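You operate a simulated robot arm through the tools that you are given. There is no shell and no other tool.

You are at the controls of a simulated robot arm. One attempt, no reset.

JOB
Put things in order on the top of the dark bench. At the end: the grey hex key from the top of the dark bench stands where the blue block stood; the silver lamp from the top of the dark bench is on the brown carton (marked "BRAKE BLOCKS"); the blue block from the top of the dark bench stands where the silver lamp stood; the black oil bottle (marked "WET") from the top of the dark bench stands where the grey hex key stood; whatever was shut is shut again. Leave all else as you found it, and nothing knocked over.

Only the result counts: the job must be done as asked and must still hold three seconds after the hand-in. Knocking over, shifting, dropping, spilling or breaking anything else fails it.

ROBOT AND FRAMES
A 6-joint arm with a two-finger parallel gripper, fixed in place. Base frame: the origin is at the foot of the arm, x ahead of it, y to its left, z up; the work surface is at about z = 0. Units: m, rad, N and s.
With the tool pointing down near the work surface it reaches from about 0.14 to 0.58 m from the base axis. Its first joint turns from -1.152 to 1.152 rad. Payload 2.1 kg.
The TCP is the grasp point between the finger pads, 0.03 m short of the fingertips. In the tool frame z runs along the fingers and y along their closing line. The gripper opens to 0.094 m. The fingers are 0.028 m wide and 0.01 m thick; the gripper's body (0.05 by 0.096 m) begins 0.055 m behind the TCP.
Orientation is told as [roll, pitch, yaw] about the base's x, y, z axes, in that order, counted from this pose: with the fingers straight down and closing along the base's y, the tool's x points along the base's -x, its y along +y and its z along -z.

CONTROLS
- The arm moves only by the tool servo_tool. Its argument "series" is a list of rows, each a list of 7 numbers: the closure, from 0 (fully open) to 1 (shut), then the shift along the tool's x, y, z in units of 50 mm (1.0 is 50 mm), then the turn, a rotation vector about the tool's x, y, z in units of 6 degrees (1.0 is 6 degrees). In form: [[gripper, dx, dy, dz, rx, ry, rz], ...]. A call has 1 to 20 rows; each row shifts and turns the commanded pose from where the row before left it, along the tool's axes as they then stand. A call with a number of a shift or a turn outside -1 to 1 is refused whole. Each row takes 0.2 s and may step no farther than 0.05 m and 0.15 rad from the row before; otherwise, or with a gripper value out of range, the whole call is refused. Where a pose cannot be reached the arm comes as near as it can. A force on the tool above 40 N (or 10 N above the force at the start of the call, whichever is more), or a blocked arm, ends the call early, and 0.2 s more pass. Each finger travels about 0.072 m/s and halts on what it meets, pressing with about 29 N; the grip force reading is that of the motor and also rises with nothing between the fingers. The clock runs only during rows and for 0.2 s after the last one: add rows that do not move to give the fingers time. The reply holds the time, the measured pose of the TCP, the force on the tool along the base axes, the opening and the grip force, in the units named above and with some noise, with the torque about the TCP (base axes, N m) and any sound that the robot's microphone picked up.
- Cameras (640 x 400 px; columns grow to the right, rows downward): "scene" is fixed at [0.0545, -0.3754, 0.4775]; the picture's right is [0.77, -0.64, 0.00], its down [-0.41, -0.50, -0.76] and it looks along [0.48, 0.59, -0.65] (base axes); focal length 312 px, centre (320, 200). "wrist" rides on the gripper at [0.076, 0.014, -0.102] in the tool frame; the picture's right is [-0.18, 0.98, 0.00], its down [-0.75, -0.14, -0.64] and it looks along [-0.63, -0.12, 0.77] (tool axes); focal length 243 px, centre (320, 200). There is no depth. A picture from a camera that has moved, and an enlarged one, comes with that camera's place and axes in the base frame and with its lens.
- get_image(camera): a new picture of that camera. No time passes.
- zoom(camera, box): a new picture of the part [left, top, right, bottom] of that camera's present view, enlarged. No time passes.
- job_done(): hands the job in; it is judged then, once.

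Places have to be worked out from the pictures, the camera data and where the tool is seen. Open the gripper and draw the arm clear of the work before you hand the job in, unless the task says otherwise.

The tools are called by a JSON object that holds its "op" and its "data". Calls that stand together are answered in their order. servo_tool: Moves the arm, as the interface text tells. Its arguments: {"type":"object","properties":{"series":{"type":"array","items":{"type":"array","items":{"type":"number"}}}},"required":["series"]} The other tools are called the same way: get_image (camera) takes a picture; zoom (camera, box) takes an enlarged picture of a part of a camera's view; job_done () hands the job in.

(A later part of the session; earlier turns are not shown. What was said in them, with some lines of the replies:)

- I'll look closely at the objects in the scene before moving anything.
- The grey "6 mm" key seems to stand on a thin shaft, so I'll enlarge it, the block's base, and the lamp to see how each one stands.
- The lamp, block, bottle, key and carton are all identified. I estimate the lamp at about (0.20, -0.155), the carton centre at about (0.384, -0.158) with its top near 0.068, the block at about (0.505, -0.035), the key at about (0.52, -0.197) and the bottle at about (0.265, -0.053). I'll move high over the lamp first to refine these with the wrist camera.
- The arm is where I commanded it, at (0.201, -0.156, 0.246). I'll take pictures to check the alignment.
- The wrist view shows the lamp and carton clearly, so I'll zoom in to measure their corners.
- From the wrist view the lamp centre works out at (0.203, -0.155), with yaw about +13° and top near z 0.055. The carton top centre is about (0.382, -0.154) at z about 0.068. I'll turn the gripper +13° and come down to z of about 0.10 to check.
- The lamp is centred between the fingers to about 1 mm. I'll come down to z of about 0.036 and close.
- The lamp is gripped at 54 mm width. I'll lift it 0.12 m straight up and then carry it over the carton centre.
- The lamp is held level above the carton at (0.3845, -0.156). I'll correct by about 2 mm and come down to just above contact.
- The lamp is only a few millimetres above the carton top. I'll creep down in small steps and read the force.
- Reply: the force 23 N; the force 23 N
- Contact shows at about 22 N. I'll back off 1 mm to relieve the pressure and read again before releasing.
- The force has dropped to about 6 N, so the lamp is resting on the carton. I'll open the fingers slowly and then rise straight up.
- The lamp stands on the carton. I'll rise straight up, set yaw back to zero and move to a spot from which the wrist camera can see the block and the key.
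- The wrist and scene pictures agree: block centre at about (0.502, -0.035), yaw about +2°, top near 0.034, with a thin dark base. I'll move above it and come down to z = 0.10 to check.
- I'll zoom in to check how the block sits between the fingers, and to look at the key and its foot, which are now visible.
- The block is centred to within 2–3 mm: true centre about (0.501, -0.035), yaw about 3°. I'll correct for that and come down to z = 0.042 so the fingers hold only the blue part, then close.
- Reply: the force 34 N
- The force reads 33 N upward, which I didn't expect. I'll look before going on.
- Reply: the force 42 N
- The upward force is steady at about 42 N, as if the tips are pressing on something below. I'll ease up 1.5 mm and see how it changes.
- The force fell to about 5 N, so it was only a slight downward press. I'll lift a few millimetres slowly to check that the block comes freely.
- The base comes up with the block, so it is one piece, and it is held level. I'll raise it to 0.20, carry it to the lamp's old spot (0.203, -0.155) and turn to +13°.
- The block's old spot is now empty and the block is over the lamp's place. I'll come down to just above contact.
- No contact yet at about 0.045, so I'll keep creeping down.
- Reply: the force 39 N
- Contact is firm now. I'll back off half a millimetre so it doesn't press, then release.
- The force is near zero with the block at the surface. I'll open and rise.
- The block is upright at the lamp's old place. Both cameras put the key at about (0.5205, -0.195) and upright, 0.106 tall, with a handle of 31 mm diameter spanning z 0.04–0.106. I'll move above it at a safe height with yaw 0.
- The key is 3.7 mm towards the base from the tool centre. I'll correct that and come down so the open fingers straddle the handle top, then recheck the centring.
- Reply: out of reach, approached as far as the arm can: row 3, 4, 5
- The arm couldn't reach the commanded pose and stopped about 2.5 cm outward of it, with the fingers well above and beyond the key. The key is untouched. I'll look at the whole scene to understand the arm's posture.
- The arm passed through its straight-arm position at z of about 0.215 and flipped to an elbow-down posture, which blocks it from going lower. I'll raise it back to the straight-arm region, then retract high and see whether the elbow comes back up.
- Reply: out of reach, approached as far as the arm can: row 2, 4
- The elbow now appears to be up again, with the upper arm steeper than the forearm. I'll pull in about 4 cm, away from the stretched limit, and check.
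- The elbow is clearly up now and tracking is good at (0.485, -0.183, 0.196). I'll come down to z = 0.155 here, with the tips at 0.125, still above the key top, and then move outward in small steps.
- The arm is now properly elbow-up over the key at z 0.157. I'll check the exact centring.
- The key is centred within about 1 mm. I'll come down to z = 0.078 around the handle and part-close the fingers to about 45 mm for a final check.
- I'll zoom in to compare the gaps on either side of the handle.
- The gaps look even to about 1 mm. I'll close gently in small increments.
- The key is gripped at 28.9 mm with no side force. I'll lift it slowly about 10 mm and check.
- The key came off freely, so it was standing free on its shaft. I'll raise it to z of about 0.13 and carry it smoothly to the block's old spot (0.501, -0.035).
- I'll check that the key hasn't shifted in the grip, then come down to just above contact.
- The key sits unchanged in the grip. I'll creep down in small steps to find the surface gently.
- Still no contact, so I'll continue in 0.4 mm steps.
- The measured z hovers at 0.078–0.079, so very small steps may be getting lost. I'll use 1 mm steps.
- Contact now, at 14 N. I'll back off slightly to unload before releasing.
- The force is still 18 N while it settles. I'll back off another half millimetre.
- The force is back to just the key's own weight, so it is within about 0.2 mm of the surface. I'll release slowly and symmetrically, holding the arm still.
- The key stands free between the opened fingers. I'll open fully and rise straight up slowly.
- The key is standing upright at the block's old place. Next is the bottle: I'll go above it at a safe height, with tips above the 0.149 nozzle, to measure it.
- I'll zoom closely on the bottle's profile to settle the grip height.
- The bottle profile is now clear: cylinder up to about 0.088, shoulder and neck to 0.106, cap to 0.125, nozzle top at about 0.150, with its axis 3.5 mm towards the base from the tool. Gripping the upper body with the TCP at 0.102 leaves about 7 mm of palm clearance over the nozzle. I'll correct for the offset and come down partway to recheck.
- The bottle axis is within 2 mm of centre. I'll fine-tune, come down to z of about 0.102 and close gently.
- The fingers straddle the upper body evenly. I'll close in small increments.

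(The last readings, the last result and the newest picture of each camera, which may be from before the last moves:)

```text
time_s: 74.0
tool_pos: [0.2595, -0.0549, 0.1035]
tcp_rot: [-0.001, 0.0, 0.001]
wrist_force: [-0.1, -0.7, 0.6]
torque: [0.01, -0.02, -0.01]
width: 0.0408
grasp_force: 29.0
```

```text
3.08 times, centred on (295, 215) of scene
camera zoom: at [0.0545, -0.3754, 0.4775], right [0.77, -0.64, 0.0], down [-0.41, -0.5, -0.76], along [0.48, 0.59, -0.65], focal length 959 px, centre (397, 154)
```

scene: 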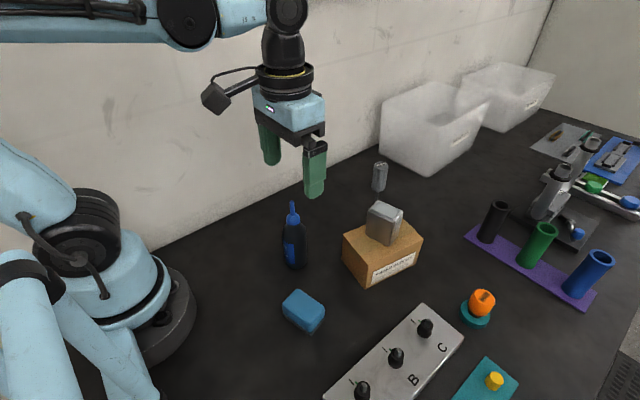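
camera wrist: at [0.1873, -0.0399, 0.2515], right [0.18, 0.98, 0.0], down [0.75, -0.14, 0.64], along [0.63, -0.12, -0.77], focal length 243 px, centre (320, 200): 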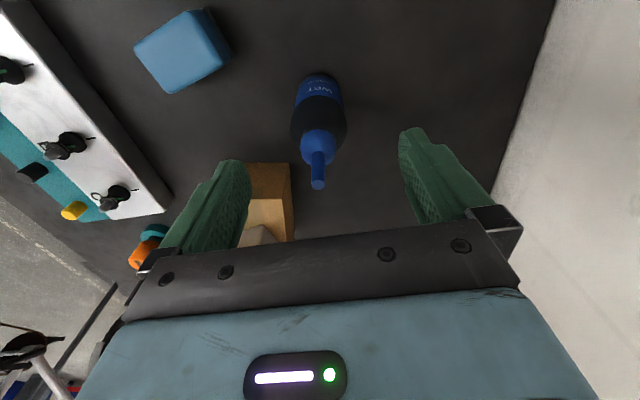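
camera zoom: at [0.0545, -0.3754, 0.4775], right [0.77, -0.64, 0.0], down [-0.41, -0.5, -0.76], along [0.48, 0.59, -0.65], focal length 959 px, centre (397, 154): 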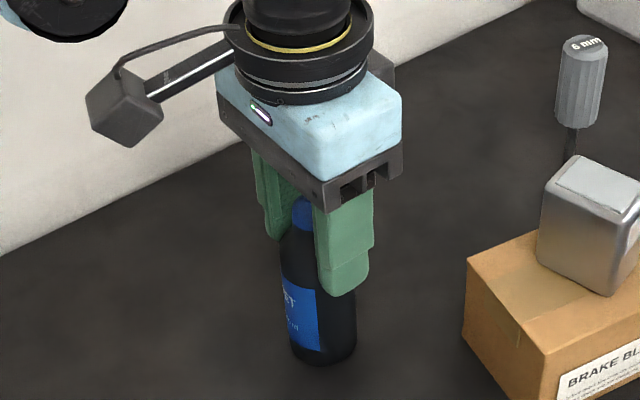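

The bottle is gripped at 40.8 mm. I'll lift slowly by 10 mm and check that it doesn't slip.

{"op": "servo_tool", "data": {"series": [[1, 0, 0, -0.03, 0, 0, 0], [1, 0, 0, -0.07, 0, 0, 0], [1, 0, 0, -0.1, 0, 0, 0], [1, 0, 0, 0, 0, 0, 0], [1, 0, 0, 0, 0, 0, 0]]}}

{"op": "zoom", "data": {"camera": "wrist", "box": [220, 80, 420, 240]}}

{"op": "zoom", "data": {"camera": "scene", "box": [230, 150, 360, 280]}}

```text
time_s: 75.2
tool_pos: [0.2604, -0.0538, 0.1129]
tcp_rot: [0.0, 0.0, -0.001]
wrist_force: [-0.1, 0.3, -1.1]
torque: [-0.03, 0.02, -0.06]
width: 0.0409
grasp_force: 29.1
```

```text
2.50 times, centred on (320, 160) of wrist
camera zoom: at [0.1845, -0.0387, 0.2155], right [0.18, 0.98, 0.0], down [0.75, -0.14, 0.64], along [0.63, -0.12, -0.77], focal length 606 px, centre (320, 300)
```

zoom: 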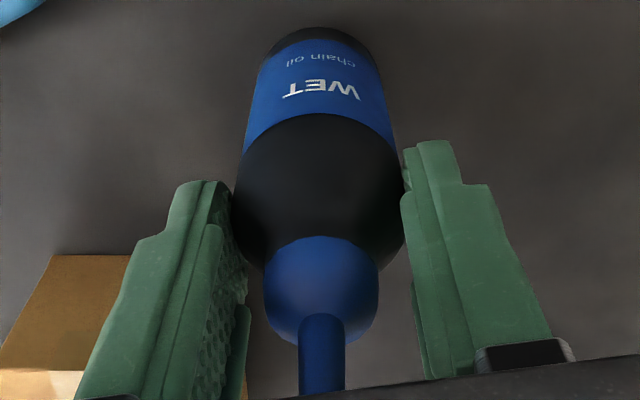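

```text
3.08 times, centred on (295, 215) of scene
camera zoom: at [0.0546, -0.3754, 0.4775], right [0.77, -0.64, 0.0], down [-0.41, -0.5, -0.76], along [0.48, 0.59, -0.65], focal length 959 px, centre (397, 154)
```

zoom: 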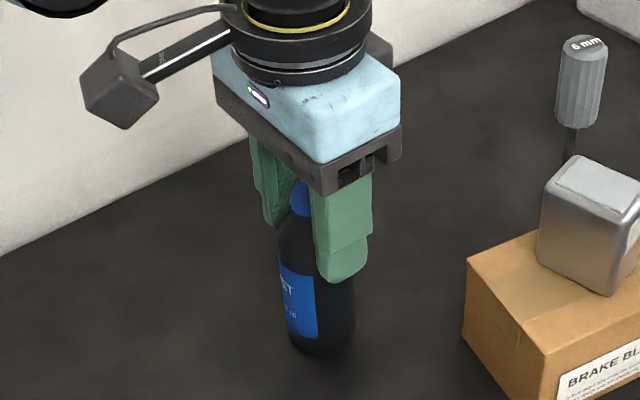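

The bottle came up firmly and level. I'll raise it to z of about 0.185, with its bottom above the carton top, and carry it via (0.44, -0.08) and (0.492, -0.125), passing between the lamp and the key.

{"op": "servo_tool", "data": {"series": [[1, 0, 0, -0.3, 0, 0, 0], [1, 0, 0, -0.4, 0, 0, 0], [1, 0, 0, -0.4, 0, 0, 0], [1, 0, 0, -0.35, 0, 0, 0], [1, -0.3, -0.043, 0, 0, 0, 0], [1, -0.5, -0.071, 0, 0, 0, 0], [1, -0.5, -0.071, 0, 0, 0, 0], [1, -0.5, -0.071, 0, 0, 0, 0], [1, -0.5, -0.071, 0, 0, 0, 0], [1, -0.5, -0.071, 0, 0, 0, 0], [1, -0.5, -0.071, 0, 0, 0, 0], [1, -0.3, -0.043, 0, 0, 0, 0], [1, 0, 0, 0, 0, 0, 0], [1, 0, 0, 0, 0, 0, 0]]}}

{"op": "get_image", "data": {"camera": "scene"}}

{"op": "get_image", "data": {"camera": "wrist"}}

```text
time_s: 78.2
tool_pos: [0.4408, -0.0785, 0.1844]
tcp_rot: [0.0, -0.001, 0.0]
wrist_force: [0.2, -0.3, -0.8]
torque: [0.04, 0.03, 0.02]
width: 0.0406
grasp_force: 29.0
```

```text
taken
```

scene: 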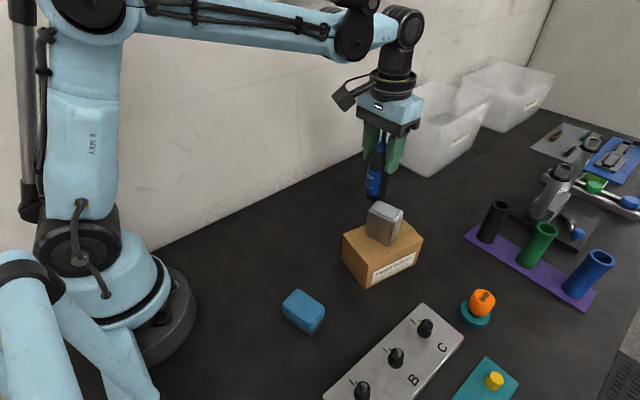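

```text
taken
camera wrist: at [0.3645, -0.0645, 0.2865], right [0.18, 0.98, 0.0], down [0.75, -0.14, 0.64], along [0.63, -0.12, -0.77], focal length 243 px, centre (320, 200)
```

wrist: 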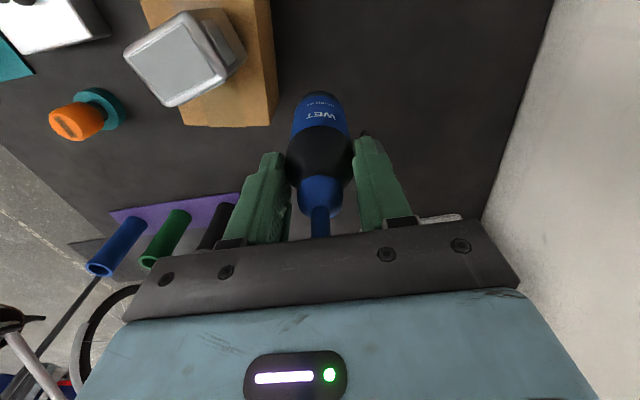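

All clear. I'll continue to (0.492, -0.128), come down to z 0.13, and then move out to the key's old place (0.519, -0.1945).

{"op": "servo_tool", "data": {"series": [[1, -0.34, -0.33, 0, 0, 0, 0], [1, -0.34, -0.33, 0, 0, 0, 0], [1, -0.34, -0.33, 0, 0, 0, 0], [1, 0, 0, 0.3, 0, 0, 0], [1, 0, 0, 0.4, 0, 0, 0], [1, 0, 0, 0.36, 0, 0, 0], [1, 0, 0, 0, 0, 0, 0], [1, -0.108, -0.266, 0, 0, 0, 0], [1, -0.108, -0.266, 0, 0, 0, 0], [1, -0.108, -0.266, 0, 0, 0, 0], [1, -0.108, -0.266, 0, 0, 0, 0], [1, -0.108, -0.266, 0, 0, 0, 0], [1, 0, 0, 0, 0, 0, 0], [1, 0, 0, 0, 0, 0, 0]]}}

{"op": "get_image", "data": {"camera": "scene"}}

{"op": "get_image", "data": {"camera": "wrist"}}

```text
time_s: 81.2
tool_pos: [0.5203, -0.1941, 0.1327]
tcp_rot: [0.0, 0.001, -0.001]
wrist_force: [-0.2, 0.4, -1.6]
torque: [0.0, -0.03, 0.01]
width: 0.0411
grasp_force: 28.7
```

```text
taken
```

scene: 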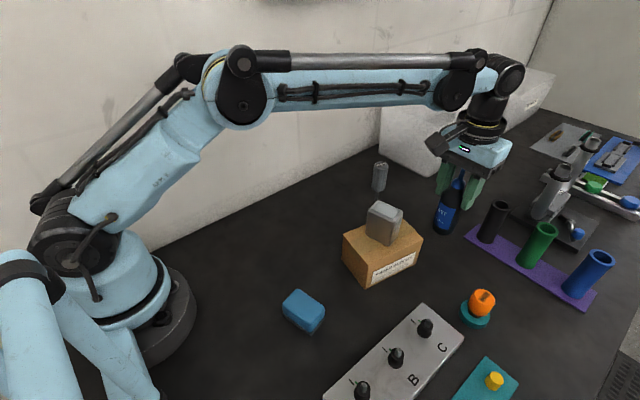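

```text
taken
camera wrist: at [0.4437, -0.1798, 0.2352], right [0.18, 0.98, 0.0], down [0.75, -0.14, 0.64], along [0.63, -0.12, -0.77], focal length 243 px, centre (320, 200)
```

wrist: 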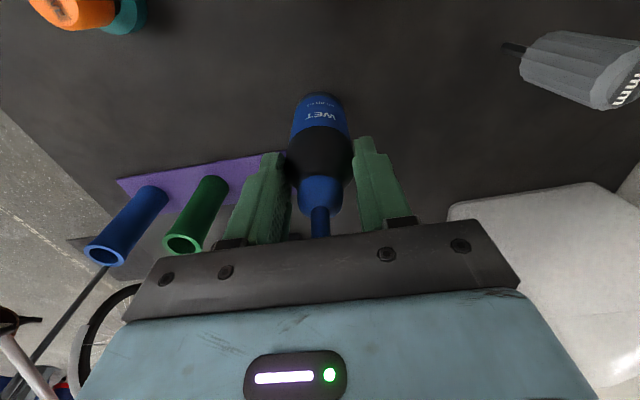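

The bottle is over the key's old spot. I'll come down to just above contact and then creep.

{"op": "servo_tool", "data": {"series": [[1, 0, 0, 0.15, 0, 0, 0], [1, 0, 0, 0.2, 0, 0, 0], [1, 0, 0, 0.16, 0, 0, 0], [1, 0, 0, 0, 0, 0, 0], [1, 0, 0, 0, 0, 0, 0]]}}

{"op": "servo_tool", "data": {"series": [[1, 0, 0, 0.02, 0, 0, 0], [1, 0, 0, 0, 0, 0, 0]]}}

{"op": "servo_tool", "data": {"series": [[1, 0, 0, 0.02, 0, 0, 0], [1, 0, 0, 0, 0, 0, 0]]}}

```text
time_s: 82.4
tool_pos: [0.517, -0.1944, 0.1065]
tcp_rot: [0.0, 0.002, -0.001]
wrist_force: [0.3, 0.0, -0.5]
torque: [-0.01, -0.05, 0.0]
width: 0.041
grasp_force: 28.9
```

```text
time_s: 83.0
tool_pos: [0.5186, -0.1954, 0.1059]
tcp_rot: [0.0, 0.001, 0.0]
wrist_force: [0.5, 0.6, -0.9]
torque: [0.0, -0.03, 0.02]
width: 0.0409
grasp_force: 28.5
```

```text
time_s: 83.6
tool_pos: [0.5192, -0.1954, 0.1053]
tcp_rot: [0.002, 0.001, 0.0]
wrist_force: [-0.2, -0.2, -1.6]
torque: [-0.05, 0.0, 0.02]
width: 0.0408
grasp_force: 29.1
```

{"op": "servo_tool", "data": {"series": [[1, 0, 0, 0.02, 0, 0, 0], [1, 0, 0, 0, 0, 0, 0]]}}

{"op": "servo_tool", "data": {"series": [[1, 0, 0, 0.014, 0, 0, 0], [1, 0, 0, 0, 0, 0, 0]]}}

```text
time_s: 84.2
tool_pos: [0.5195, -0.1942, 0.1042]
tcp_rot: [0.0, 0.0, -0.001]
wrist_force: [0.3, -0.3, -0.5]
torque: [-0.02, 0.02, -0.01]
width: 0.041
grasp_force: 28.8
```

```text
time_s: 84.8
tool_pos: [0.5195, -0.1952, 0.1027]
tcp_rot: [-0.001, 0.0, 0.0]
wrist_force: [0.0, 0.1, -0.7]
torque: [0.03, -0.01, 0.02]
width: 0.0408
grasp_force: 28.8
```

No contact yet, so I'll keep going in 0.7 mm steps.

{"op": "servo_tool", "data": {"series": [[1, 0, 0, 0.014, 0, 0, 0], [1, 0, 0, 0, 0, 0, 0]]}}

{"op": "servo_tool", "data": {"series": [[1, 0, 0, 0.012, 0, 0, 0], [1, 0, 0, 0, 0, 0, 0]]}}

```text
time_s: 85.4
tool_pos: [0.5191, -0.1942, 0.1024]
tcp_rot: [0.0, 0.0, 0.0]
wrist_force: [0.9, 0.5, 2.4]
torque: [0.03, -0.02, 0.0]
width: 0.0407
grasp_force: 28.9
```

```text
time_s: 86.0
tool_pos: [0.5193, -0.1944, 0.1026]
tcp_rot: [-0.001, -0.001, -0.001]
wrist_force: [2.7, -2.6, 18.6]
torque: [-0.09, -0.22, -0.02]
width: 0.0406
grasp_force: 29.5
```

Contact. I'll back off that last step to unload and read again.

{"op": "servo_tool", "data": {"series": [[1, 0, 0, -0.012, 0, 0, 0], [1, 0, 0, 0, 0, 0, 0], [1, 0, 0, 0, 0, 0, 0]]}}

```text
time_s: 86.8
tool_pos: [0.5193, -0.1945, 0.1024]
tcp_rot: [0.001, 0.001, 0.0]
wrist_force: [0.7, -3.2, 8.3]
torque: [-0.2, -0.12, -0.03]
width: 0.0408
grasp_force: 29.3
```

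{"op": "servo_tool", "data": {"series": [[1, 0, 0, -0.006, 0, 0, 0], [1, 0, 0, 0, 0, 0, 0], [1, 0, 0, 0, 0, 0, 0]]}}

```text
time_s: 87.6
tool_pos: [0.5199, -0.1947, 0.102]
tcp_rot: [-0.001, 0.001, -0.001]
wrist_force: [-0.5, -0.1, -1.7]
torque: [0.01, 0.04, 0.0]
width: 0.0411
grasp_force: 28.6
```

The force is back to just the bottle's weight, a fraction of a millimetre above the surface. I'll release slowly and evenly.

{"op": "servo_tool", "data": {"series": [[0.6, 0, 0, 0, 0, 0, 0], [0.575, 0, 0, 0, 0, 0, 0], [0.565, 0, 0, 0, 0, 0, 0], [0.555, 0, 0, 0, 0, 0, 0], [0.545, 0, 0, 0, 0, 0, 0], [0.53, 0, 0, 0, 0, 0, 0], [0.5, 0, 0, 0, 0, 0, 0], [0.45, 0, 0, 0, 0, 0, 0], [0.4, 0, 0, 0, 0, 0, 0], [0.4, 0, 0, 0, 0, 0, 0]]}}

{"op": "zoom", "data": {"camera": "wrist", "box": [220, 80, 420, 240]}}

{"op": "zoom", "data": {"camera": "scene", "box": [400, 130, 520, 250]}}

```text
time_s: 89.8
tool_pos: [0.5191, -0.1941, 0.1034]
tcp_rot: [0.0, 0.0, 0.001]
wrist_force: [-0.4, 0.3, -1.1]
torque: [0.01, 0.0, 0.03]
width: 0.0566
grasp_force: 0.0
```

```text
2.50 times, centred on (320, 160) of wrist
camera zoom: at [0.4435, -0.1802, 0.2054], right [0.18, 0.98, 0.0], down [0.75, -0.14, 0.64], along [0.63, -0.12, -0.77], focal length 606 px, centre (320, 300)
```

zoom: 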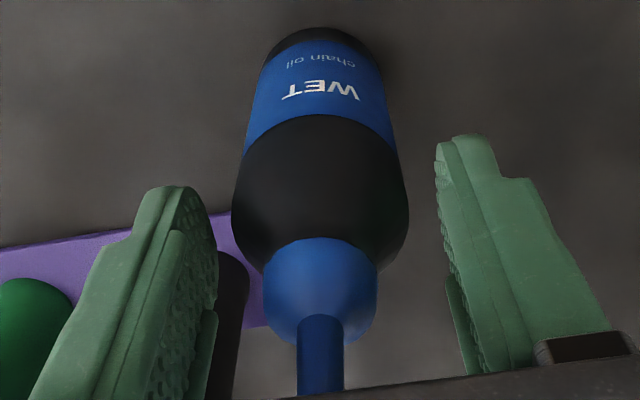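

```text
3.33 times, centred on (460, 190) of scene
camera zoom: at [0.0545, -0.3754, 0.4775], right [0.77, -0.64, 0.0], down [-0.41, -0.5, -0.76], along [0.48, 0.59, -0.65], focal length 1039 px, centre (-147, 233)
```

zoom: 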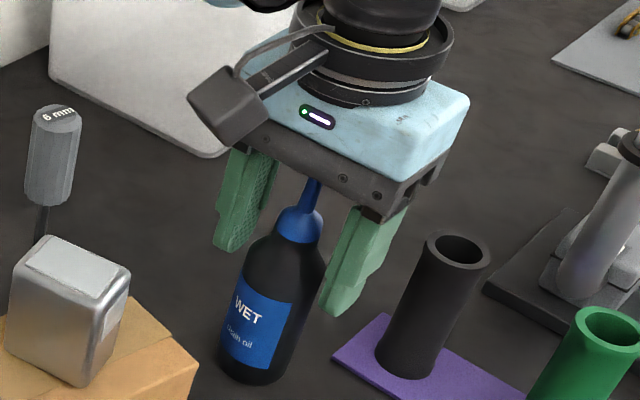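

The bottle stands free. I'll open fully, rise slightly, then withdraw towards the base, with the fingers passing either side of the bottle, before going up. This avoids the arm's stretched limit.

{"op": "servo_tool", "data": {"series": [[0.2, 0, 0, 0, 0, 0, 0], [0, 0, 0, 0, 0, 0, 0], [0, 0, 0, 0, 0, 0, 0], [0, 0, 0, -0.25, 0, 0, 0], [0, 0, 0, -0.35, 0, 0, 0], [0, 0, 0, 0, 0, 0, 0], [0, 0.3, 0, 0, 0, 0, 0], [0, 0.4, 0, 0, 0, 0, 0], [0, 0.4, 0, 0, 0, 0, 0], [0, 0, 0, -0.4, 0, 0, 0], [0, 0, 0, -0.6, 0, 0, 0], [0, 0, 0, -0.6, 0, 0, 0], [0, 0, 0, 0, 0, 0, 0]]}}

{"op": "get_image", "data": {"camera": "scene"}}

{"op": "get_image", "data": {"camera": "wrist"}}

```text
time_s: 92.6
tool_pos: [0.4621, -0.1933, 0.2144]
tcp_rot: [-0.002, 0.0, -0.001]
wrist_force: [0.0, -0.6, -0.2]
torque: [0.01, -0.02, -0.01]
width: 0.0937
grasp_force: 0.0
```

```text
taken
```

scene: 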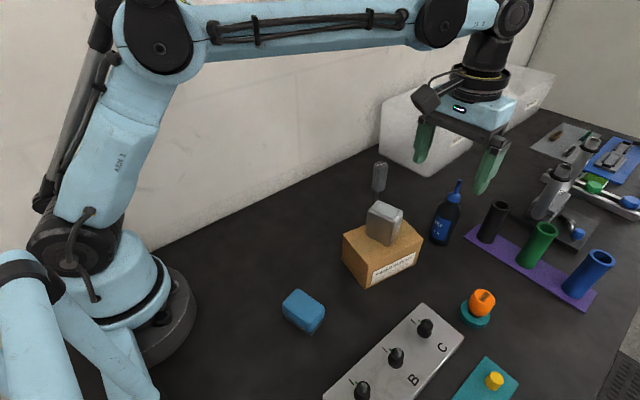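

```text
taken
camera wrist: at [0.387, -0.1799, 0.3163], right [0.18, 0.98, 0.0], down [0.75, -0.14, 0.64], along [0.63, -0.12, -0.77], focal length 243 px, centre (320, 200)
```

wrist: 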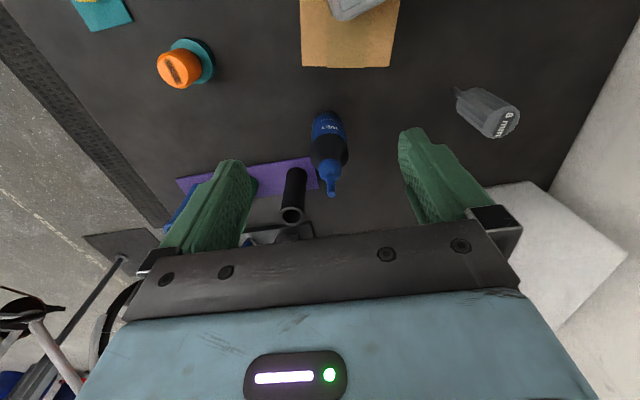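

All four objects are standing. I'll draw the arm back to its start area, clear of the work, and do a final check.

{"op": "servo_tool", "data": {"series": [[0, 0.395, 0.478, 0, 0, 0, 0], [0, 0.395, 0.478, 0, 0, 0, 0], [0, 0.395, 0.478, 0, 0, 0, 0], [0, 0.395, 0.478, 0, 0, 0, 0], [0, 0.395, 0.478, 0, 0, 0, 0], [0, 0.395, 0.478, 0, 0, 0, 0], [0, 0.395, 0.478, 0, 0, 0, 0], [0, 0.395, 0.478, 0, 0, 0, 0], [0, 0, 0, -0.3, 0, 0, 0], [0, 0, 0, -0.3, 0, 0, 0], [0, 0, 0, 0, 0, 0, 0]]}}

{"op": "get_image", "data": {"camera": "scene"}}

{"op": "zoom", "data": {"camera": "scene", "box": [340, 150, 480, 290]}}

{"op": "zoom", "data": {"camera": "scene", "box": [260, 160, 400, 340]}}

{"op": "get_image", "data": {"camera": "wrist"}}

```text
time_s: 95.0
tool_pos: [0.3035, -0.004, 0.2427]
tcp_rot: [0.0, 0.002, 0.001]
wrist_force: [-0.5, 0.2, 0.0]
torque: [-0.01, 0.03, -0.02]
width: 0.0936
grasp_force: 0.0
```

```text
taken
```

scene: 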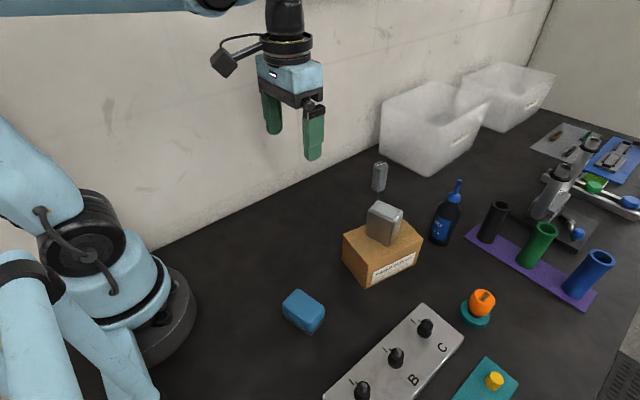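

```text
2.86 times, centred on (410, 220) of scene
camera zoom: at [0.0545, -0.3754, 0.4775], right [0.77, -0.64, 0.0], down [-0.41, -0.5, -0.76], along [0.48, 0.59, -0.65], focal length 891 px, centre (63, 143)
```

zoom: 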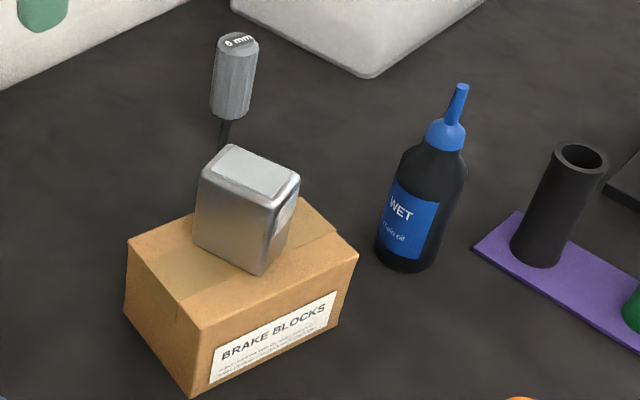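

```text
2.22 times, centred on (330, 250) of scene
camera zoom: at [0.0545, -0.3754, 0.4775], right [0.77, -0.64, 0.0], down [-0.41, -0.5, -0.76], along [0.48, 0.59, -0.65], focal length 693 px, centre (298, 89)
```

zoom: 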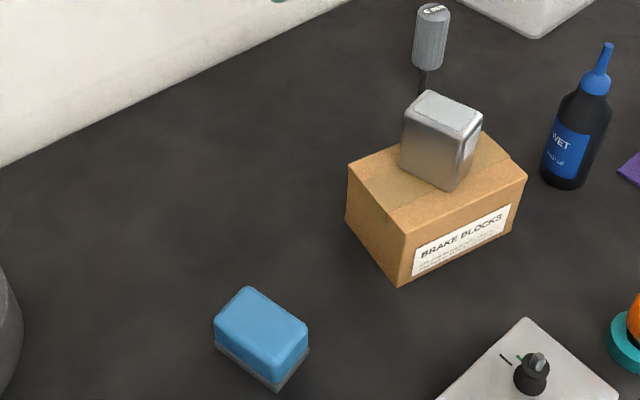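

```text
taken
camera wrist: at [0.2288, 0.0115, 0.3443], right [0.18, 0.98, 0.0], down [0.75, -0.14, 0.64], along [0.63, -0.12, -0.77], focal length 243 px, centre (320, 200)
```

wrist: 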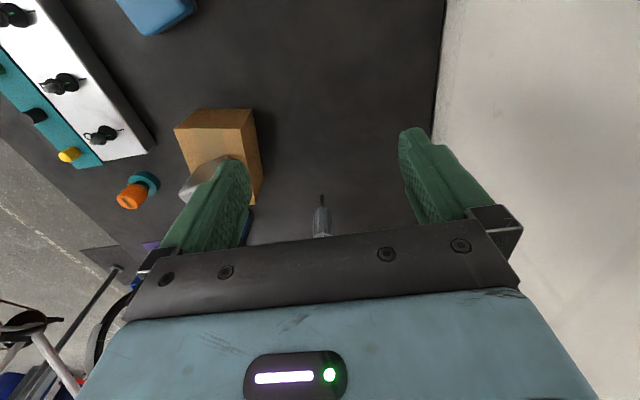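

The final pictures check out:
- **Key:** standing where the block was.
- **Lamp:** on the carton, which hasn't moved.
- **Block:** where the lamp was.
- **Bottle:** its base sits on the same picture spot as the key's old foot.

Nothing was opened or disturbed, and the gripper is open and clear, so I'm handing in.

{"op": "job_done", "data": {}}

```text
The job is handed in.
```

The job is done and handed in, and the last pictures showed all four items standing where you asked:

- **Grey hex key:** upright on its shaft where the blue block stood.
- **Silver lamp:** near the middle of the "BRAKE BLOCKS" carton, which did not move.
- **Blue block:** where the lamp stood, with its dark base, which is part of the block.
- **Black oil bottle:** upright where the hex key stood.

I opened nothing, so there was nothing to shut again. Nothing was knocked over, and everything else on the bench looks as it was.

While reaching for the key, the arm overextended and could not get down to it. I backed off and came in lower without touching anything.

The gripper is open and the arm is back near its starting position, clear of the work.
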